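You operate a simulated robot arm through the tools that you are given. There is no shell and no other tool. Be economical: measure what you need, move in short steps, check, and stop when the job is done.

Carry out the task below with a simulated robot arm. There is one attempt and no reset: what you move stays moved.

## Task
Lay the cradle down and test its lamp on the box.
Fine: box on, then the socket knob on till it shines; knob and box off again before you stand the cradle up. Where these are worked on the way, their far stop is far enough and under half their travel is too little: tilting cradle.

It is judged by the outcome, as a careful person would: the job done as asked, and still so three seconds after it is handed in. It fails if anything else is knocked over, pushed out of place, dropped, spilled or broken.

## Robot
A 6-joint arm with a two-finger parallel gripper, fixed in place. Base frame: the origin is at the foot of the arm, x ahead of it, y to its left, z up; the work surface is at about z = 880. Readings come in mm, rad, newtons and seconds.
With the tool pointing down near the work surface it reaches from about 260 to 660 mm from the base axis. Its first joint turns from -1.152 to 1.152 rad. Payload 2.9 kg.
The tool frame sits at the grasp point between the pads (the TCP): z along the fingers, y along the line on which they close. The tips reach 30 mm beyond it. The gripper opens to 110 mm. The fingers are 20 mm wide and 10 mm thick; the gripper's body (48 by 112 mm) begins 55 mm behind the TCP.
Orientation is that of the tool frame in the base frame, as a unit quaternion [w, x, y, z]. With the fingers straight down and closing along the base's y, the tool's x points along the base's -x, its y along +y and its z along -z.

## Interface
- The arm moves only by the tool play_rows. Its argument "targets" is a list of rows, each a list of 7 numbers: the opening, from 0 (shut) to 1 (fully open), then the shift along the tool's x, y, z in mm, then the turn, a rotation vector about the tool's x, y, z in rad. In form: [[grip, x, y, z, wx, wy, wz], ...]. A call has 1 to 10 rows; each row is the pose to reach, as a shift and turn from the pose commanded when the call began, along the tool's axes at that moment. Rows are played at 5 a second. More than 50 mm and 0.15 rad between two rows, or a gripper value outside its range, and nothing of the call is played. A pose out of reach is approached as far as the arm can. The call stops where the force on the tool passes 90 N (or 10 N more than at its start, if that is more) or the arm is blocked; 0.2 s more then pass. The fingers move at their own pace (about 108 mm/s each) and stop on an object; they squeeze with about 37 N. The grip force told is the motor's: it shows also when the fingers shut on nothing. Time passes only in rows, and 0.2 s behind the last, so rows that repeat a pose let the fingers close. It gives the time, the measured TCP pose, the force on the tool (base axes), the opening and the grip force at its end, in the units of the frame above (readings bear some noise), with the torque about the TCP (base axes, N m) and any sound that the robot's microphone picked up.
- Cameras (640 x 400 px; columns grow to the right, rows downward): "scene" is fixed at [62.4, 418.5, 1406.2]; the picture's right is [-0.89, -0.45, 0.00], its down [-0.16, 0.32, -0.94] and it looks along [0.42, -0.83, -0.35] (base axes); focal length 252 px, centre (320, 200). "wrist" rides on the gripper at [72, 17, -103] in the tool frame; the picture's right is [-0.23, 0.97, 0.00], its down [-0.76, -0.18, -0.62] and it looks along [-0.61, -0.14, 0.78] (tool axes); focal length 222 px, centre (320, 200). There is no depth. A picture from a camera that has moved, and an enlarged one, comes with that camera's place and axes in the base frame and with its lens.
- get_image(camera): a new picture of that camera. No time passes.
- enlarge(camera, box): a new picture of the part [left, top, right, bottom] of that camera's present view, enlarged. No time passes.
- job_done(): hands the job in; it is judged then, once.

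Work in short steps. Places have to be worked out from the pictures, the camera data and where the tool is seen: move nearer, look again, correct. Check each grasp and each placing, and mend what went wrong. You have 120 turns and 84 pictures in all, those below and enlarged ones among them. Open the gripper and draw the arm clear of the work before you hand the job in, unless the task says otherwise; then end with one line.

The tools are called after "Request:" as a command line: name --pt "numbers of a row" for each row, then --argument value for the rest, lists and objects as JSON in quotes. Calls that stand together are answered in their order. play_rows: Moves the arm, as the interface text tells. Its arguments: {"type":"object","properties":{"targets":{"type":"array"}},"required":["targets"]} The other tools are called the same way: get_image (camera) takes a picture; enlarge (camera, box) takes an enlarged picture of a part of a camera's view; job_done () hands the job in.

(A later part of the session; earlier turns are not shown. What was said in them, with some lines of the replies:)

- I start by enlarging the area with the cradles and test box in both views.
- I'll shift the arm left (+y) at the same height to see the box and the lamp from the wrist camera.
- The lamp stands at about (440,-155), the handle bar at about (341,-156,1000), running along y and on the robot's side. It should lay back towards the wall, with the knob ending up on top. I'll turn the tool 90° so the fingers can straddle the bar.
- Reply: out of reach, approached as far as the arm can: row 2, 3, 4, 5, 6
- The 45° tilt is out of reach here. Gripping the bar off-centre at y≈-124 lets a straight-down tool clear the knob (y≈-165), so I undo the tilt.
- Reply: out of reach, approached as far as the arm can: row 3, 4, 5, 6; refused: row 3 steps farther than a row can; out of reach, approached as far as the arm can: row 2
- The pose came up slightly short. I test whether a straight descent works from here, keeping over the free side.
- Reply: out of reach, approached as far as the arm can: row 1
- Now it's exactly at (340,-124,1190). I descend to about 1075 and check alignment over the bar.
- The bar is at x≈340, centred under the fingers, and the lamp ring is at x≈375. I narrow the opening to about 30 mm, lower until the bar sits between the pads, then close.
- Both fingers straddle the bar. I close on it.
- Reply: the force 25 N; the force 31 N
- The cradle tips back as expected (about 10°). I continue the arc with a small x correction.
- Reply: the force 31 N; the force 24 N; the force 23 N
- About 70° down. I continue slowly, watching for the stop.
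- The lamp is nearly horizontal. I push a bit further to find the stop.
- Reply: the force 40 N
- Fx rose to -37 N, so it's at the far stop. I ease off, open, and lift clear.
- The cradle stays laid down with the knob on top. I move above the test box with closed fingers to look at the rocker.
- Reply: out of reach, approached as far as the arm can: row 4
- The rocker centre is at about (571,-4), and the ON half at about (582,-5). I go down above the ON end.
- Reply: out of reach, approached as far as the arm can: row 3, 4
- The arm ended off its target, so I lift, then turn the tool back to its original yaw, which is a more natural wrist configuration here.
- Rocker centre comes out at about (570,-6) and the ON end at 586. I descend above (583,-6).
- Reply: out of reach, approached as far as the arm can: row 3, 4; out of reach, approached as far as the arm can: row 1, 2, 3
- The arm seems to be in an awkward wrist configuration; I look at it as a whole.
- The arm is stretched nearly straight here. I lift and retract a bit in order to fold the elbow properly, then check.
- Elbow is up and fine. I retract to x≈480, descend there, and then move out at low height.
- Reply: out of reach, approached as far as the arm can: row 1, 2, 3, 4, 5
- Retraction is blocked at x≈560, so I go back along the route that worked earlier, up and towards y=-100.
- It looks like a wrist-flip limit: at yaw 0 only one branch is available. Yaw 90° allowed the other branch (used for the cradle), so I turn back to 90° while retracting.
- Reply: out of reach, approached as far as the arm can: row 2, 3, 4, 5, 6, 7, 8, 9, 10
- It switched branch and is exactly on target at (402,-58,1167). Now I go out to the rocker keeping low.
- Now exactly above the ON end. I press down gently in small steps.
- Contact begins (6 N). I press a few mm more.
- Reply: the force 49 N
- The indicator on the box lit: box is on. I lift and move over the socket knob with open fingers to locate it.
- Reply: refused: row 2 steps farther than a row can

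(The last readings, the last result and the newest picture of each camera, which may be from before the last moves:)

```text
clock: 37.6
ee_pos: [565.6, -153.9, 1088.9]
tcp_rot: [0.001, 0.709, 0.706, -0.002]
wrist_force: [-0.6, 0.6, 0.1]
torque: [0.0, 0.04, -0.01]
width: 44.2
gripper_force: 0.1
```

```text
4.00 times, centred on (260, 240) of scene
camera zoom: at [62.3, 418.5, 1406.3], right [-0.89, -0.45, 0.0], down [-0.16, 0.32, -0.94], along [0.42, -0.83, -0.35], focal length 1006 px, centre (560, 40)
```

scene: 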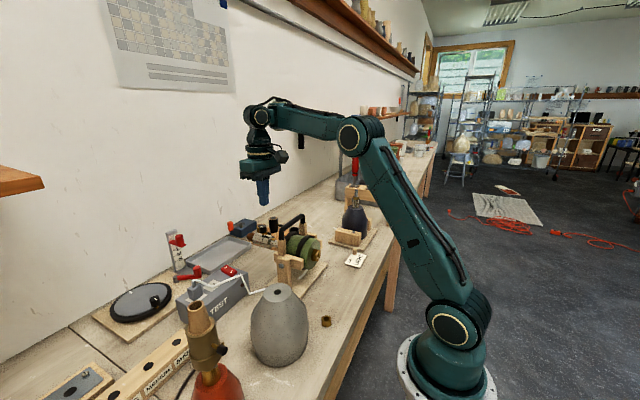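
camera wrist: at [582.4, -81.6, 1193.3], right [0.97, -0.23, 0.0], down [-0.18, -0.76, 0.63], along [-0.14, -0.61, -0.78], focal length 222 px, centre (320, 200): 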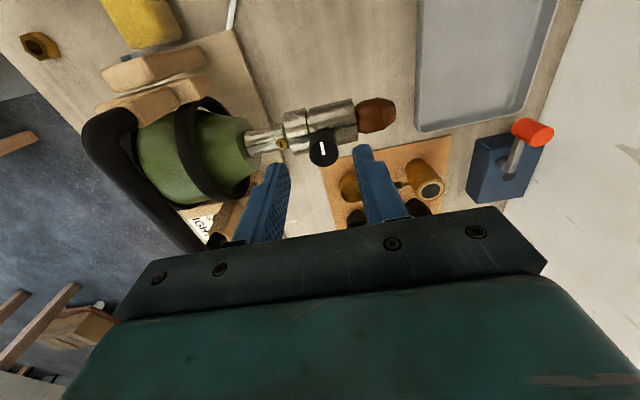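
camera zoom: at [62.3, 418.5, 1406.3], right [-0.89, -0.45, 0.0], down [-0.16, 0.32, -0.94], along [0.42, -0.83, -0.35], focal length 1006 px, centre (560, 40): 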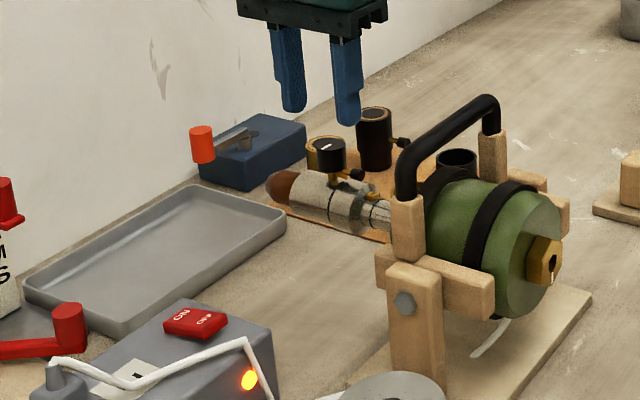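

The knob top is at about (567,-157,1033). I centre on it, lower to TCP z≈1043 and look before closing.

Request:
play_rows --pt "0.4 -3 1.5 0 0 0 0" --pt "0.4 -3 1.5 20 0 0 0" --pt "0.4 -3 1.5 38 0 0 0" --pt "0.4 -3 1.5 46 0 0 0"

Request:
enlarge --camera "scene" --box '[210, 190, 290, 260]'

Request:
enlarge --camera "wrist" --box '[240, 80, 400, 220]'

```text
clock: 38.6
ee_pos: [566.8, -157.5, 1043.6]
tcp_rot: [0.003, 0.709, 0.705, -0.002]
wrist_force: [-1.0, 0.1, 0.1]
torque: [0.0, -0.01, 0.0]
width: 43.9
gripper_force: 0.0
```

```text
5.71 times, centred on (250, 225) of scene
camera zoom: at [62.4, 418.5, 1406.2], right [-0.89, -0.45, 0.0], down [-0.16, 0.32, -0.94], along [0.42, -0.83, -0.35], focal length 1438 px, centre (720, 57)
```

zoom: 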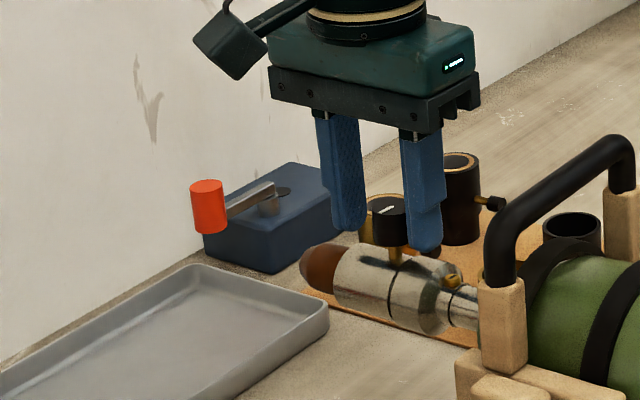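

```text
2.86 times, centred on (320, 150) of wrist
camera zoom: at [583.5, -84.1, 1147.3], right [0.97, -0.23, 0.0], down [-0.18, -0.76, 0.63], along [-0.14, -0.61, -0.78], focal length 635 px, centre (320, 343)
```

zoom: 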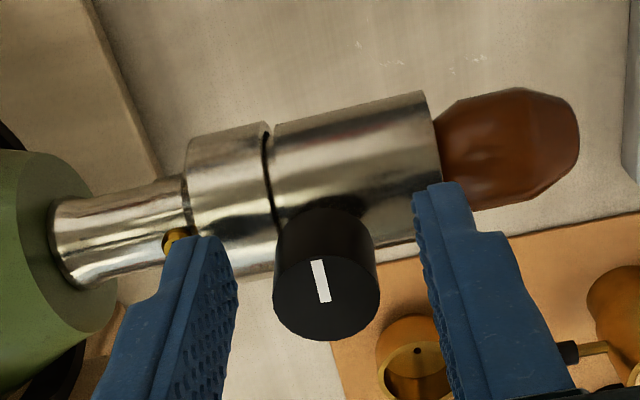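

The knob sits centred between the fingers (y≈-159). I shift slightly and close on it.

Request:
play_rows --pt "0.4 -2 0 1 0 0 0" --pt "0 -2 0 1 0 0 0" --pt "0 -2 0 1 0 0 0"

Request:
play_rows --pt "0 0 0 0 0 0 0.14" --pt "0 0 0 0 0 0 0.28" --pt "0 0 0 0 0 0 0.42" --pt "0 0 0 0 0 0 0.56"

Request:
enlarge --camera "scene" --box '[210, 190, 290, 260]'

```text
clock: 39.4
ee_pos: [567.0, -158.2, 1043.6]
tcp_rot: [0.004, 0.709, 0.705, -0.003]
wrist_force: [2.5, 0.6, 0.3]
torque: [0.05, 0.24, 0.02]
width: 22.9
gripper_force: 45.0
```

```text
clock: 40.4
ee_pos: [569.0, -157.0, 1046.1]
tcp_rot: [0.006, 0.877, 0.481, 0.002]
wrist_force: [22.1, -9.5, 9.5]
torque: [-0.58, 0.48, 0.16]
width: 23.1
gripper_force: 45.4
```

```text
5.71 times, centred on (250, 225) of scene
camera zoom: at [62.9, 418.3, 1406.3], right [-0.89, -0.45, 0.0], down [-0.16, 0.32, -0.93], along [0.42, -0.83, -0.35], focal length 1438 px, centre (720, 57)
```

zoom: 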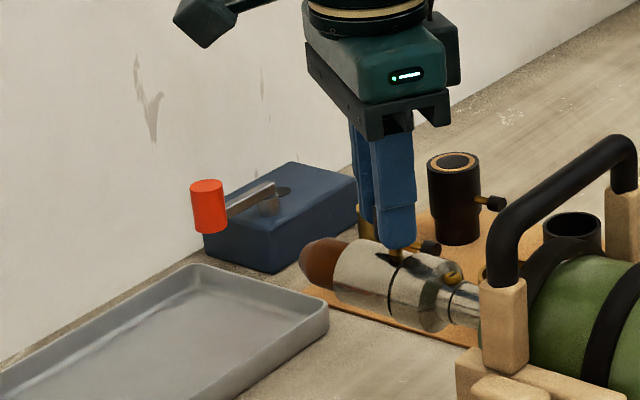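

It turns with little torque; continue clockwise.

Request:
play_rows --pt "0 0 0 0 0 0 0.14" --pt "0 0 0 0 0 0 0.28" --pt "0 0 0 0 0 0 0.42"

Request:
enlarge --camera "scene" --box '[210, 190, 290, 260]'

Request:
enlarge --camera "wrist" --box '[200, 60, 440, 240]'

```text
clock: 41.2
ee_pos: [568.2, -158.2, 1046.0]
tcp_rot: [0.005, 0.958, 0.288, 0.003]
wrist_force: [24.9, -13.6, 10.1]
torque: [-0.6, 0.31, 0.09]
width: 23.0
gripper_force: 44.9
```

```text
5.71 times, centred on (250, 225) of scene
camera zoom: at [62.9, 418.2, 1406.3], right [-0.89, -0.45, 0.0], down [-0.16, 0.32, -0.93], along [0.42, -0.83, -0.36], focal length 1438 px, centre (720, 57)
```

zoom: 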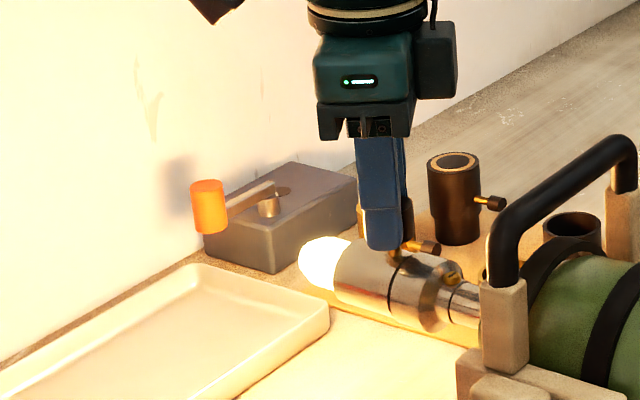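

```text
2.22 times, centred on (320, 150) of wrist
camera zoom: at [636.6, -132.3, 1149.7], right [0.35, -0.94, 0.01], down [-0.74, -0.27, 0.62], along [-0.58, -0.22, -0.79], focal length 494 px, centre (320, 311)
```

zoom: 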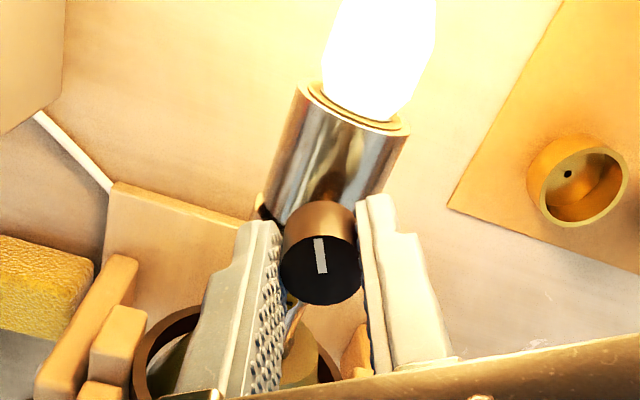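

The lamp shines and the knob turned with the grip. Now I turn the knob back off.

Request:
play_rows --pt "0 0 0 0 0 0 0" --pt "0 0 0 0 0 0 -0.14" --pt "0 0 0 0 0 0 -0.28" --pt "0 0 0 0 0 0 -0.42" --pt "0 0 0 0 0 0 -0.56" --pt "0 0 0 0 0 0 -0.7" --pt "0 0 0 0 0 0 -0.84" --pt "0 0 0 0 0 0 -0.97" --pt "0 0 0 0 0 0 -1.0"

Request:
enlarge --camera "wrist" --box '[200, 60, 440, 240]'

```text
clock: 43.2
ee_pos: [566.2, -157.5, 1045.0]
tcp_rot: [0.004, 0.702, 0.712, -0.002]
wrist_force: [11.6, -14.1, 2.4]
torque: [-0.91, -0.3, 0.0]
width: 22.4
gripper_force: 44.8
```

```text
2.22 times, centred on (320, 150) of wrist
camera zoom: at [581.6, -85.7, 1147.0], right [0.98, -0.21, 0.0], down [-0.17, -0.76, 0.63], along [-0.13, -0.61, -0.78], focal length 494 px, centre (320, 311)
```

zoom: 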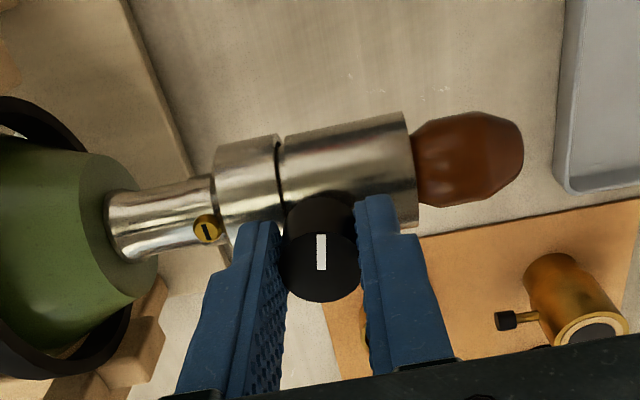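

The lamp is off, but the pointer seems about 12° short of its starting angle. I turn a little further back.

Request:
play_rows --pt "0 0 0 0 0 0 -0.1" --pt "0 0 0 0 0 0 -0.2" --pt "0 0 0 0 0 0 -0.25"

Request:
enlarge --camera "wrist" --box '[200, 60, 440, 240]'

```text
clock: 44.0
ee_pos: [566.2, -159.0, 1043.5]
tcp_rot: [0.001, 0.607, 0.795, -0.003]
wrist_force: [4.6, -9.9, -7.0]
torque: [-0.71, -0.68, -0.23]
width: 22.3
gripper_force: 45.3
```

```text
2.22 times, centred on (320, 150) of wrist
camera zoom: at [563.0, -83.8, 1146.9], right [1.0, 0.04, 0.0], down [0.03, -0.78, 0.63], along [0.02, -0.63, -0.78], focal length 494 px, centre (320, 311)
```

zoom: 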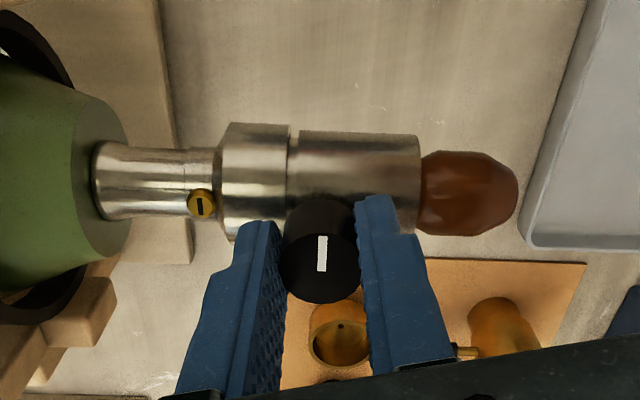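

The pointer is now perpendicular to the lamp axis as at the start, with a slight stop torque: knob fully off. I release and lift.

Request:
play_rows --pt "0 0 0 0 0 0 0.05" --pt "0.4 0 0 0 0 0 0.05" --pt "0.4 0 0 0 0 0 0.05" --pt "0.4 0 0 -25 0 0 0.05" --pt "0.4 0 0 -50 0 0 0.15" --pt "0.4 0 0 -55 0 0 0.27"

Request:
get_image --camera "wrist"

```text
clock: 45.4
ee_pos: [565.6, -156.0, 1099.6]
tcp_rot: [0.002, 0.71, 0.705, -0.002]
wrist_force: [1.1, 0.2, 1.4]
torque: [0.02, 0.01, 0.0]
width: 44.1
gripper_force: 0.1
```

```text
37 pictures are left
camera wrist: at [582.4, -84.9, 1203.1], right [0.97, -0.23, 0.0], down [-0.18, -0.76, 0.63], along [-0.15, -0.61, -0.78], focal length 222 px, centre (320, 200)
```

wrist: 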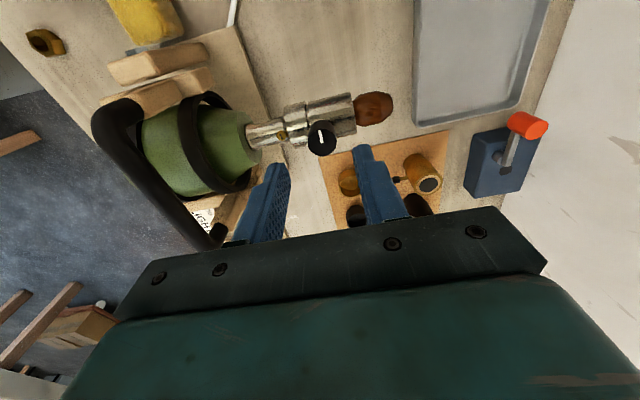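

Knob is back at its starting orientation. Now to the rocker's OFF end (≈557,-5), fingers closed.

Request:
play_rows --pt "0 40 0 0 0 0 0" --pt "0 85 -5 5 0 0 0" --pt "0 125 -9 25 0 0 0" --pt "0 149 -9 55 0 0 0" --pt "0 149 -9 80 0 0 0"

Request:
get_image --camera "wrist"

```text
clock: 46.6
ee_pos: [558.0, -9.1, 1017.5]
tcp_rot: [0.003, 0.709, 0.705, -0.002]
wrist_force: [0.2, 0.6, 0.1]
torque: [0.0, -0.01, -0.01]
width: 0.0
gripper_force: 37.0
```

```text
36 pictures are left
camera wrist: at [575.5, 63.6, 1121.1], right [0.97, -0.23, 0.0], down [-0.18, -0.76, 0.63], along [-0.14, -0.61, -0.78], focal length 222 px, centre (320, 200)
```

wrist: 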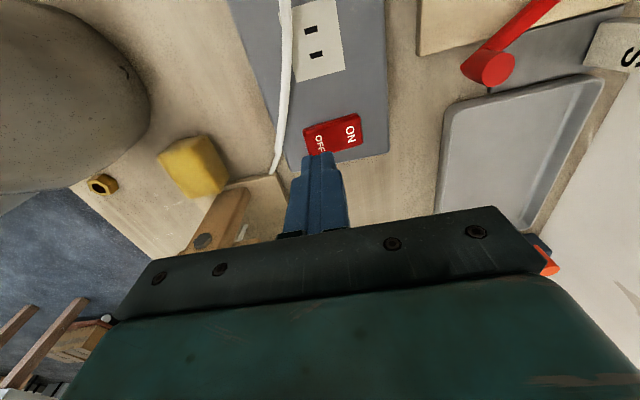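

Request:
play_rows --pt "0 3 -1 10 0 0 0" --pt "0 3 -1 19 0 0 0" --pt "0 3 -1 25 0 0 0" --pt "0 3 -1 29 0 0 0" --pt "0 3 -1 31 0 0 0"

Request:
enlarge --camera "scene" --box '[170, 210, 290, 300]'

```text
clock: 47.8
ee_pos: [556.8, -6.1, 992.3]
tcp_rot: [0.004, 0.709, 0.705, 0.0]
wrist_force: [-19.8, 2.2, 38.8]
torque: [0.15, 0.28, 0.03]
width: 0.0
gripper_force: 37.2
```

```text
4.44 times, centred on (230, 255) of scene
camera zoom: at [61.1, 418.6, 1406.3], right [-0.89, -0.45, 0.0], down [-0.16, 0.32, -0.94], along [0.42, -0.83, -0.35], focal length 1118 px, centre (720, -44)
```

zoom: 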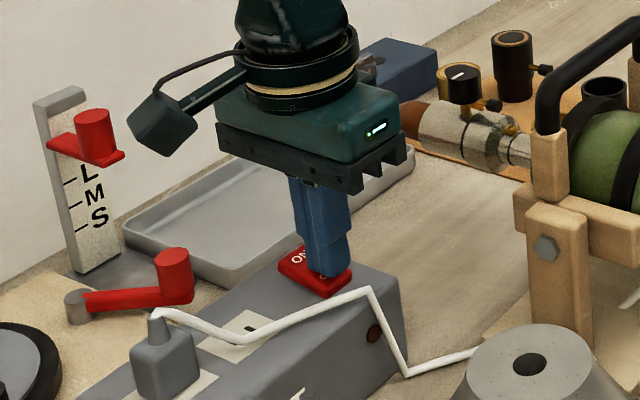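

Indicator dark: box off. I lift and move above the handle for standing the cradle up.

Request:
play_rows --pt "0 0 0 -40 0 0 0" --pt "0.27 -10 -15 -80 0 0 0" --pt "0.27 -30 -40 -115 0 0 0" --pt "0.27 -60 -70 -135 0 0 0" --pt "0.27 -95 -95 -150 0 0 0" --pt "0.27 -119 -110 -155 0 0 0"

Request:
get_image --camera "wrist"

Request:
enlarge --camera "scene" --box '[170, 170, 330, 290]'

```text
clock: 49.2
ee_pos: [447.5, -123.5, 1141.4]
tcp_rot: [0.003, 0.708, 0.706, -0.003]
wrist_force: [-0.3, -0.7, 1.0]
torque: [-0.02, -0.02, 0.01]
width: 29.6
gripper_force: 0.1
```

```text
34 pictures are left
camera wrist: at [462.8, -51.8, 1244.9], right [0.97, -0.23, 0.0], down [-0.18, -0.76, 0.63], along [-0.14, -0.61, -0.78], focal length 222 px, centre (320, 200)
```

wrist: 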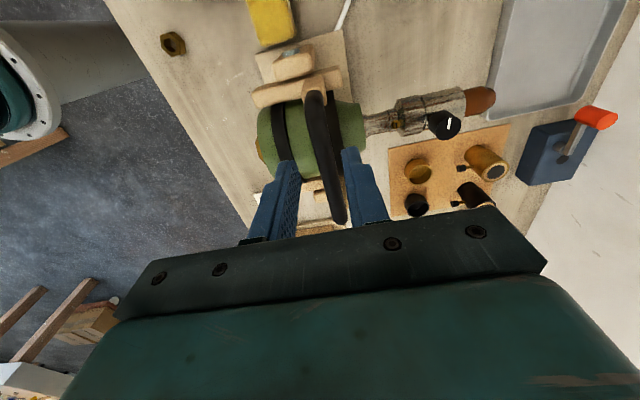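

```text
3.33 times, centred on (250, 230) of scene
camera zoom: at [62.3, 418.5, 1406.3], right [-0.89, -0.45, 0.0], down [-0.16, 0.32, -0.94], along [0.42, -0.83, -0.35], focal length 839 px, centre (553, 100)
```

zoom: 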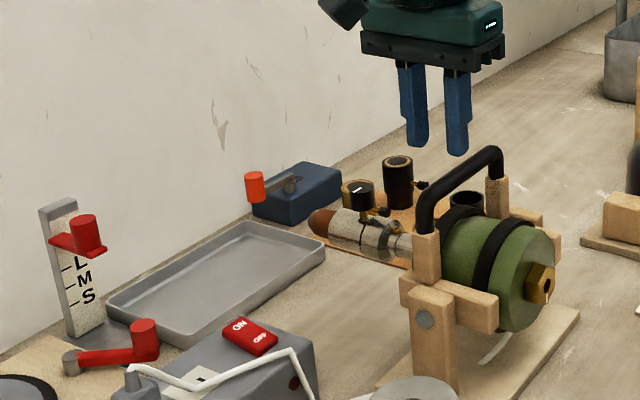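

The bar is centred at x≈446. I lower to TCP z≈1085 and close.

Request:
play_rows --pt "0.27 0 0 25 0 0 0" --pt "0.27 0 0 45 0 0 0" --pt "0.27 0 0 56 0 0 0" --pt "0.05 0 0 56 0 0 0" --pt "0.05 0 0 56 0 0 0"

Request:
enlarge --camera "scene" --box '[230, 170, 350, 270]'

```text
clock: 50.4
ee_pos: [445.8, -125.0, 1086.7]
tcp_rot: [0.003, 0.708, 0.706, -0.001]
wrist_force: [7.4, -1.8, 2.9]
torque: [-0.07, -0.26, 0.26]
width: 15.7
gripper_force: 45.0
```

```text
4.00 times, centred on (290, 220) of scene
camera zoom: at [62.5, 418.4, 1406.3], right [-0.89, -0.45, 0.0], down [-0.16, 0.32, -0.93], along [0.42, -0.83, -0.35], focal length 1006 px, centre (440, 120)
```

zoom: 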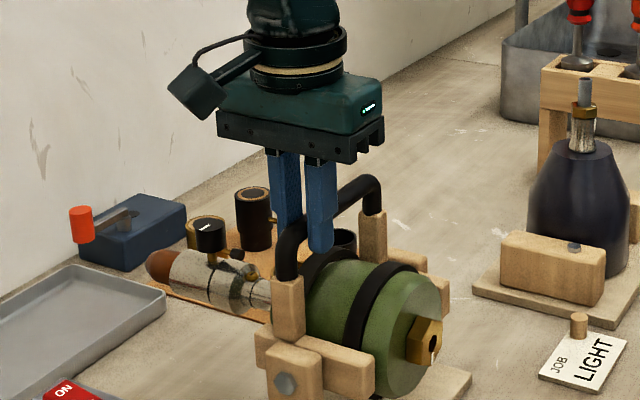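

Grip is good. I run the measured arc in reverse.

Request:
play_rows --pt "0.05 0 -7 -0.5 0 0 0" --pt "0.05 0 -15 -1 0 0 0" --pt "0.05 0 -23 -1 0 0 0" --pt "0.05 0 -31 0 0 0 0" --pt "0.05 0 -38 1.5 0 0 0" --pt "0.05 0 -45 3.5 0 0 0"

Request:
play_rows --pt "0.05 0 -7 2 0 0 0" --pt "0.05 0 -13.5 5 0 0 0" --pt "0.05 0 -20 7.5 0 0 0" --pt "0.05 0 -26 10.5 0 0 0" --pt "0.05 0 -32 15 0 0 0" --pt "0.05 0 -37.5 20 0 0 0"

Request:
enlarge --camera "scene" --box '[230, 170, 350, 280]'

```text
clock: 51.8
ee_pos: [399.4, -124.0, 1084.1]
tcp_rot: [0.001, 0.709, 0.705, -0.003]
wrist_force: [6.8, -9.0, 4.8]
torque: [-0.36, -0.35, 0.56]
width: 15.9
gripper_force: 45.0
```

```text
clock: 53.2
ee_pos: [363.3, -125.4, 1062.9]
tcp_rot: [0.003, 0.708, 0.706, -0.001]
wrist_force: [14.6, -3.0, -7.2]
torque: [-0.51, -0.42, 0.63]
width: 15.5
gripper_force: 45.4
```

```text
3.64 times, centred on (290, 225) of scene
camera zoom: at [62.9, 418.4, 1406.3], right [-0.89, -0.45, 0.0], down [-0.16, 0.32, -0.93], along [0.42, -0.83, -0.35], focal length 915 px, centre (429, 109)
```

zoom: 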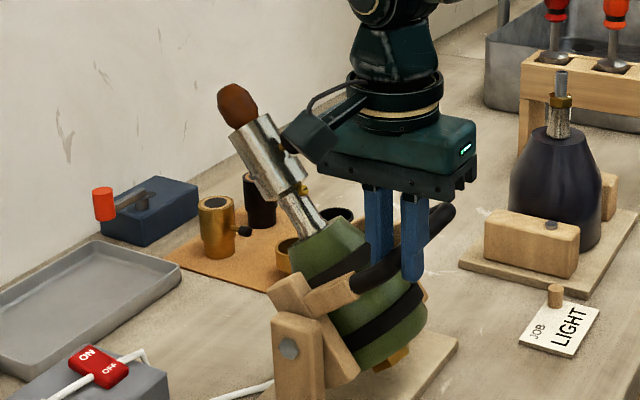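

Request:
play_rows --pt "0.05 0 -5 6 0 0 0" --pt "0.05 0 -10 12 0 0 0" --pt "0.05 0 -14 18.5 0 0 0" --pt "0.05 0 -17.5 25 0 0 0" --pt "0.05 0 -20.5 31 0 0 0" --pt "0.05 0 -23 37 0 0 0"

Request:
play_rows --pt "0.05 0 -1.5 6 0 0 0" --pt "0.05 0 -2.5 11 0 0 0" --pt "0.05 0 -3.2 15 0 0 0" --pt "0.05 0 -3.5 18 0 0 0"

Request:
enlarge --camera "scene" --box '[240, 170, 360, 280]'

```text
clock: 54.6
ee_pos: [341.0, -123.9, 1025.8]
tcp_rot: [0.002, 0.709, 0.705, -0.002]
wrist_force: [1.9, -2.6, 6.8]
torque: [-0.77, -0.23, 0.89]
width: 15.7
gripper_force: 45.2
```

```text
clock: 55.6
ee_pos: [336.8, -123.4, 1007.8]
tcp_rot: [0.002, 0.709, 0.705, -0.002]
wrist_force: [-11.3, -5.8, 15.5]
torque: [0.34, 0.24, 0.86]
width: 15.8
gripper_force: 44.7
```

```text
3.64 times, centred on (300, 225) of scene
camera zoom: at [61.9, 418.4, 1406.3], right [-0.89, -0.45, 0.0], down [-0.16, 0.32, -0.94], along [0.42, -0.83, -0.35], focal length 915 px, centre (393, 109)
```

zoom: 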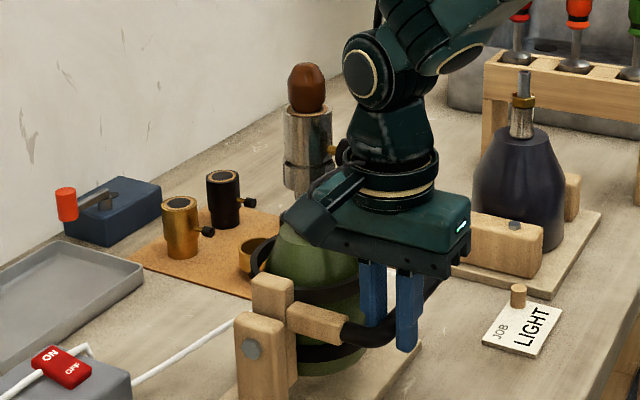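

Upright again, just meeting the stop. I press 2 mm more to seat it, then release and lift straight up.

Request:
play_rows --pt "0.05 0 0 2 0 0 0" --pt "0.05 0 0 2.5 0 0 0"

Request:
play_rows --pt "0.05 0 0 -2 0 0 0" --pt "0.27 0 1 -2 0 0 0" --pt "0.27 0 1 -2 0 0 0" --pt "0.27 0 0 -25 0 0 0" --pt "0.27 0 0 -60 0 0 0" --pt "0.27 0 0 -100 0 0 0"

Request:
enlarge --camera "scene" --box '[220, 150, 380, 290]'

```text
clock: 56.2
ee_pos: [335.9, -124.3, 1007.0]
tcp_rot: [0.003, 0.708, 0.706, -0.001]
wrist_force: [-18.4, 0.6, 35.1]
torque: [0.04, 0.23, 0.9]
width: 15.9
gripper_force: 44.9
```

```text
clock: 57.6
ee_pos: [337.8, -125.6, 1106.0]
tcp_rot: [0.002, 0.709, 0.705, -0.003]
wrist_force: [-0.4, -0.1, 0.4]
torque: [-0.04, -0.02, 0.02]
width: 29.6
gripper_force: 0.1
```

```text
2.86 times, centred on (300, 220) of scene
camera zoom: at [62.4, 418.5, 1406.2], right [-0.89, -0.45, 0.0], down [-0.16, 0.32, -0.94], along [0.42, -0.83, -0.35], focal length 719 px, centre (377, 143)
```

zoom: 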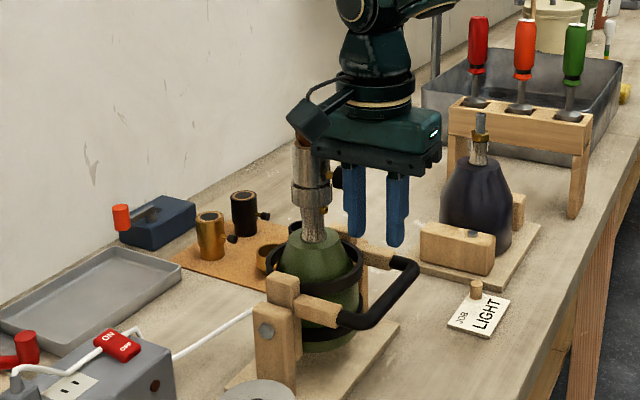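

Cradle stands upright. I rise and draw clear, opening the gripper.

Request:
play_rows --pt "0.27 0 0 -40 0 0 0" --pt "0.27 0 0 -85 0 0 0" --pt "0.5 30 -5 -90 0 0 0" --pt "1 70 -5 -90 0 0 0" --pt "1 70 -5 -90 0 0 0"

Request:
get_image --camera "scene"

Request:
enlarge --camera "scene" --box '[160, 160, 360, 310]'

```text
clock: 58.8
ee_pos: [331.9, -51.2, 1193.0]
tcp_rot: [0.003, 0.709, 0.705, -0.002]
wrist_force: [-0.3, 0.7, 0.7]
torque: [0.02, -0.01, 0.0]
width: 110.3
gripper_force: 0.1
```

```text
28 pictures are left
```

scene: 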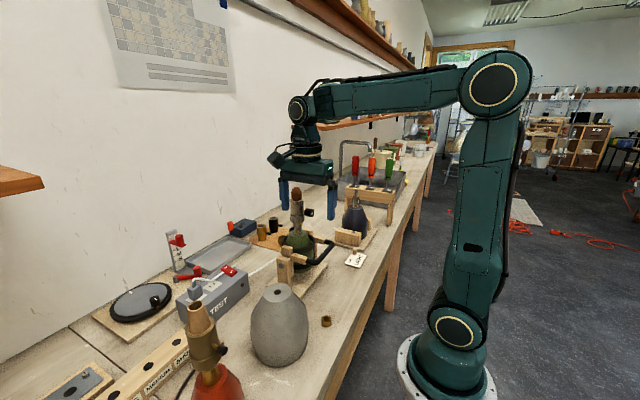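

```text
2.67 times, centred on (260, 235) of scene
camera zoom: at [62.4, 418.5, 1406.2], right [-0.89, -0.45, 0.0], down [-0.16, 0.32, -0.94], along [0.42, -0.83, -0.35], focal length 671 px, centre (480, 107)
```

zoom: 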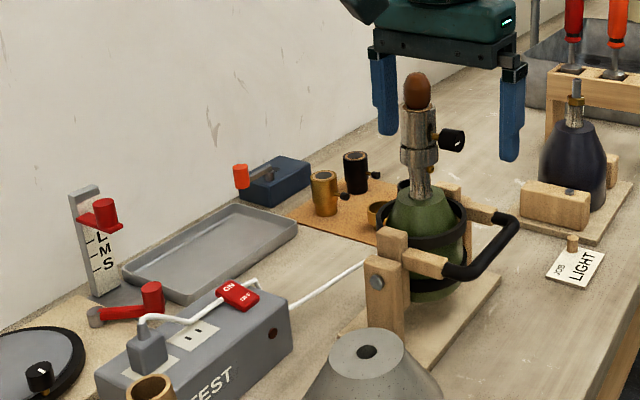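

The cradle is upright, the lamp and box are off with the knob back at its start angle, nothing else was disturbed, and the arm is clear, so I hand in.

Request:
job_done

```text
The job is handed in.
```

I laid the cradle down to its stop and switched the box on, and the lamp shone when I turned the socket knob. I then turned the knob and the box off and stood the cradle back up.
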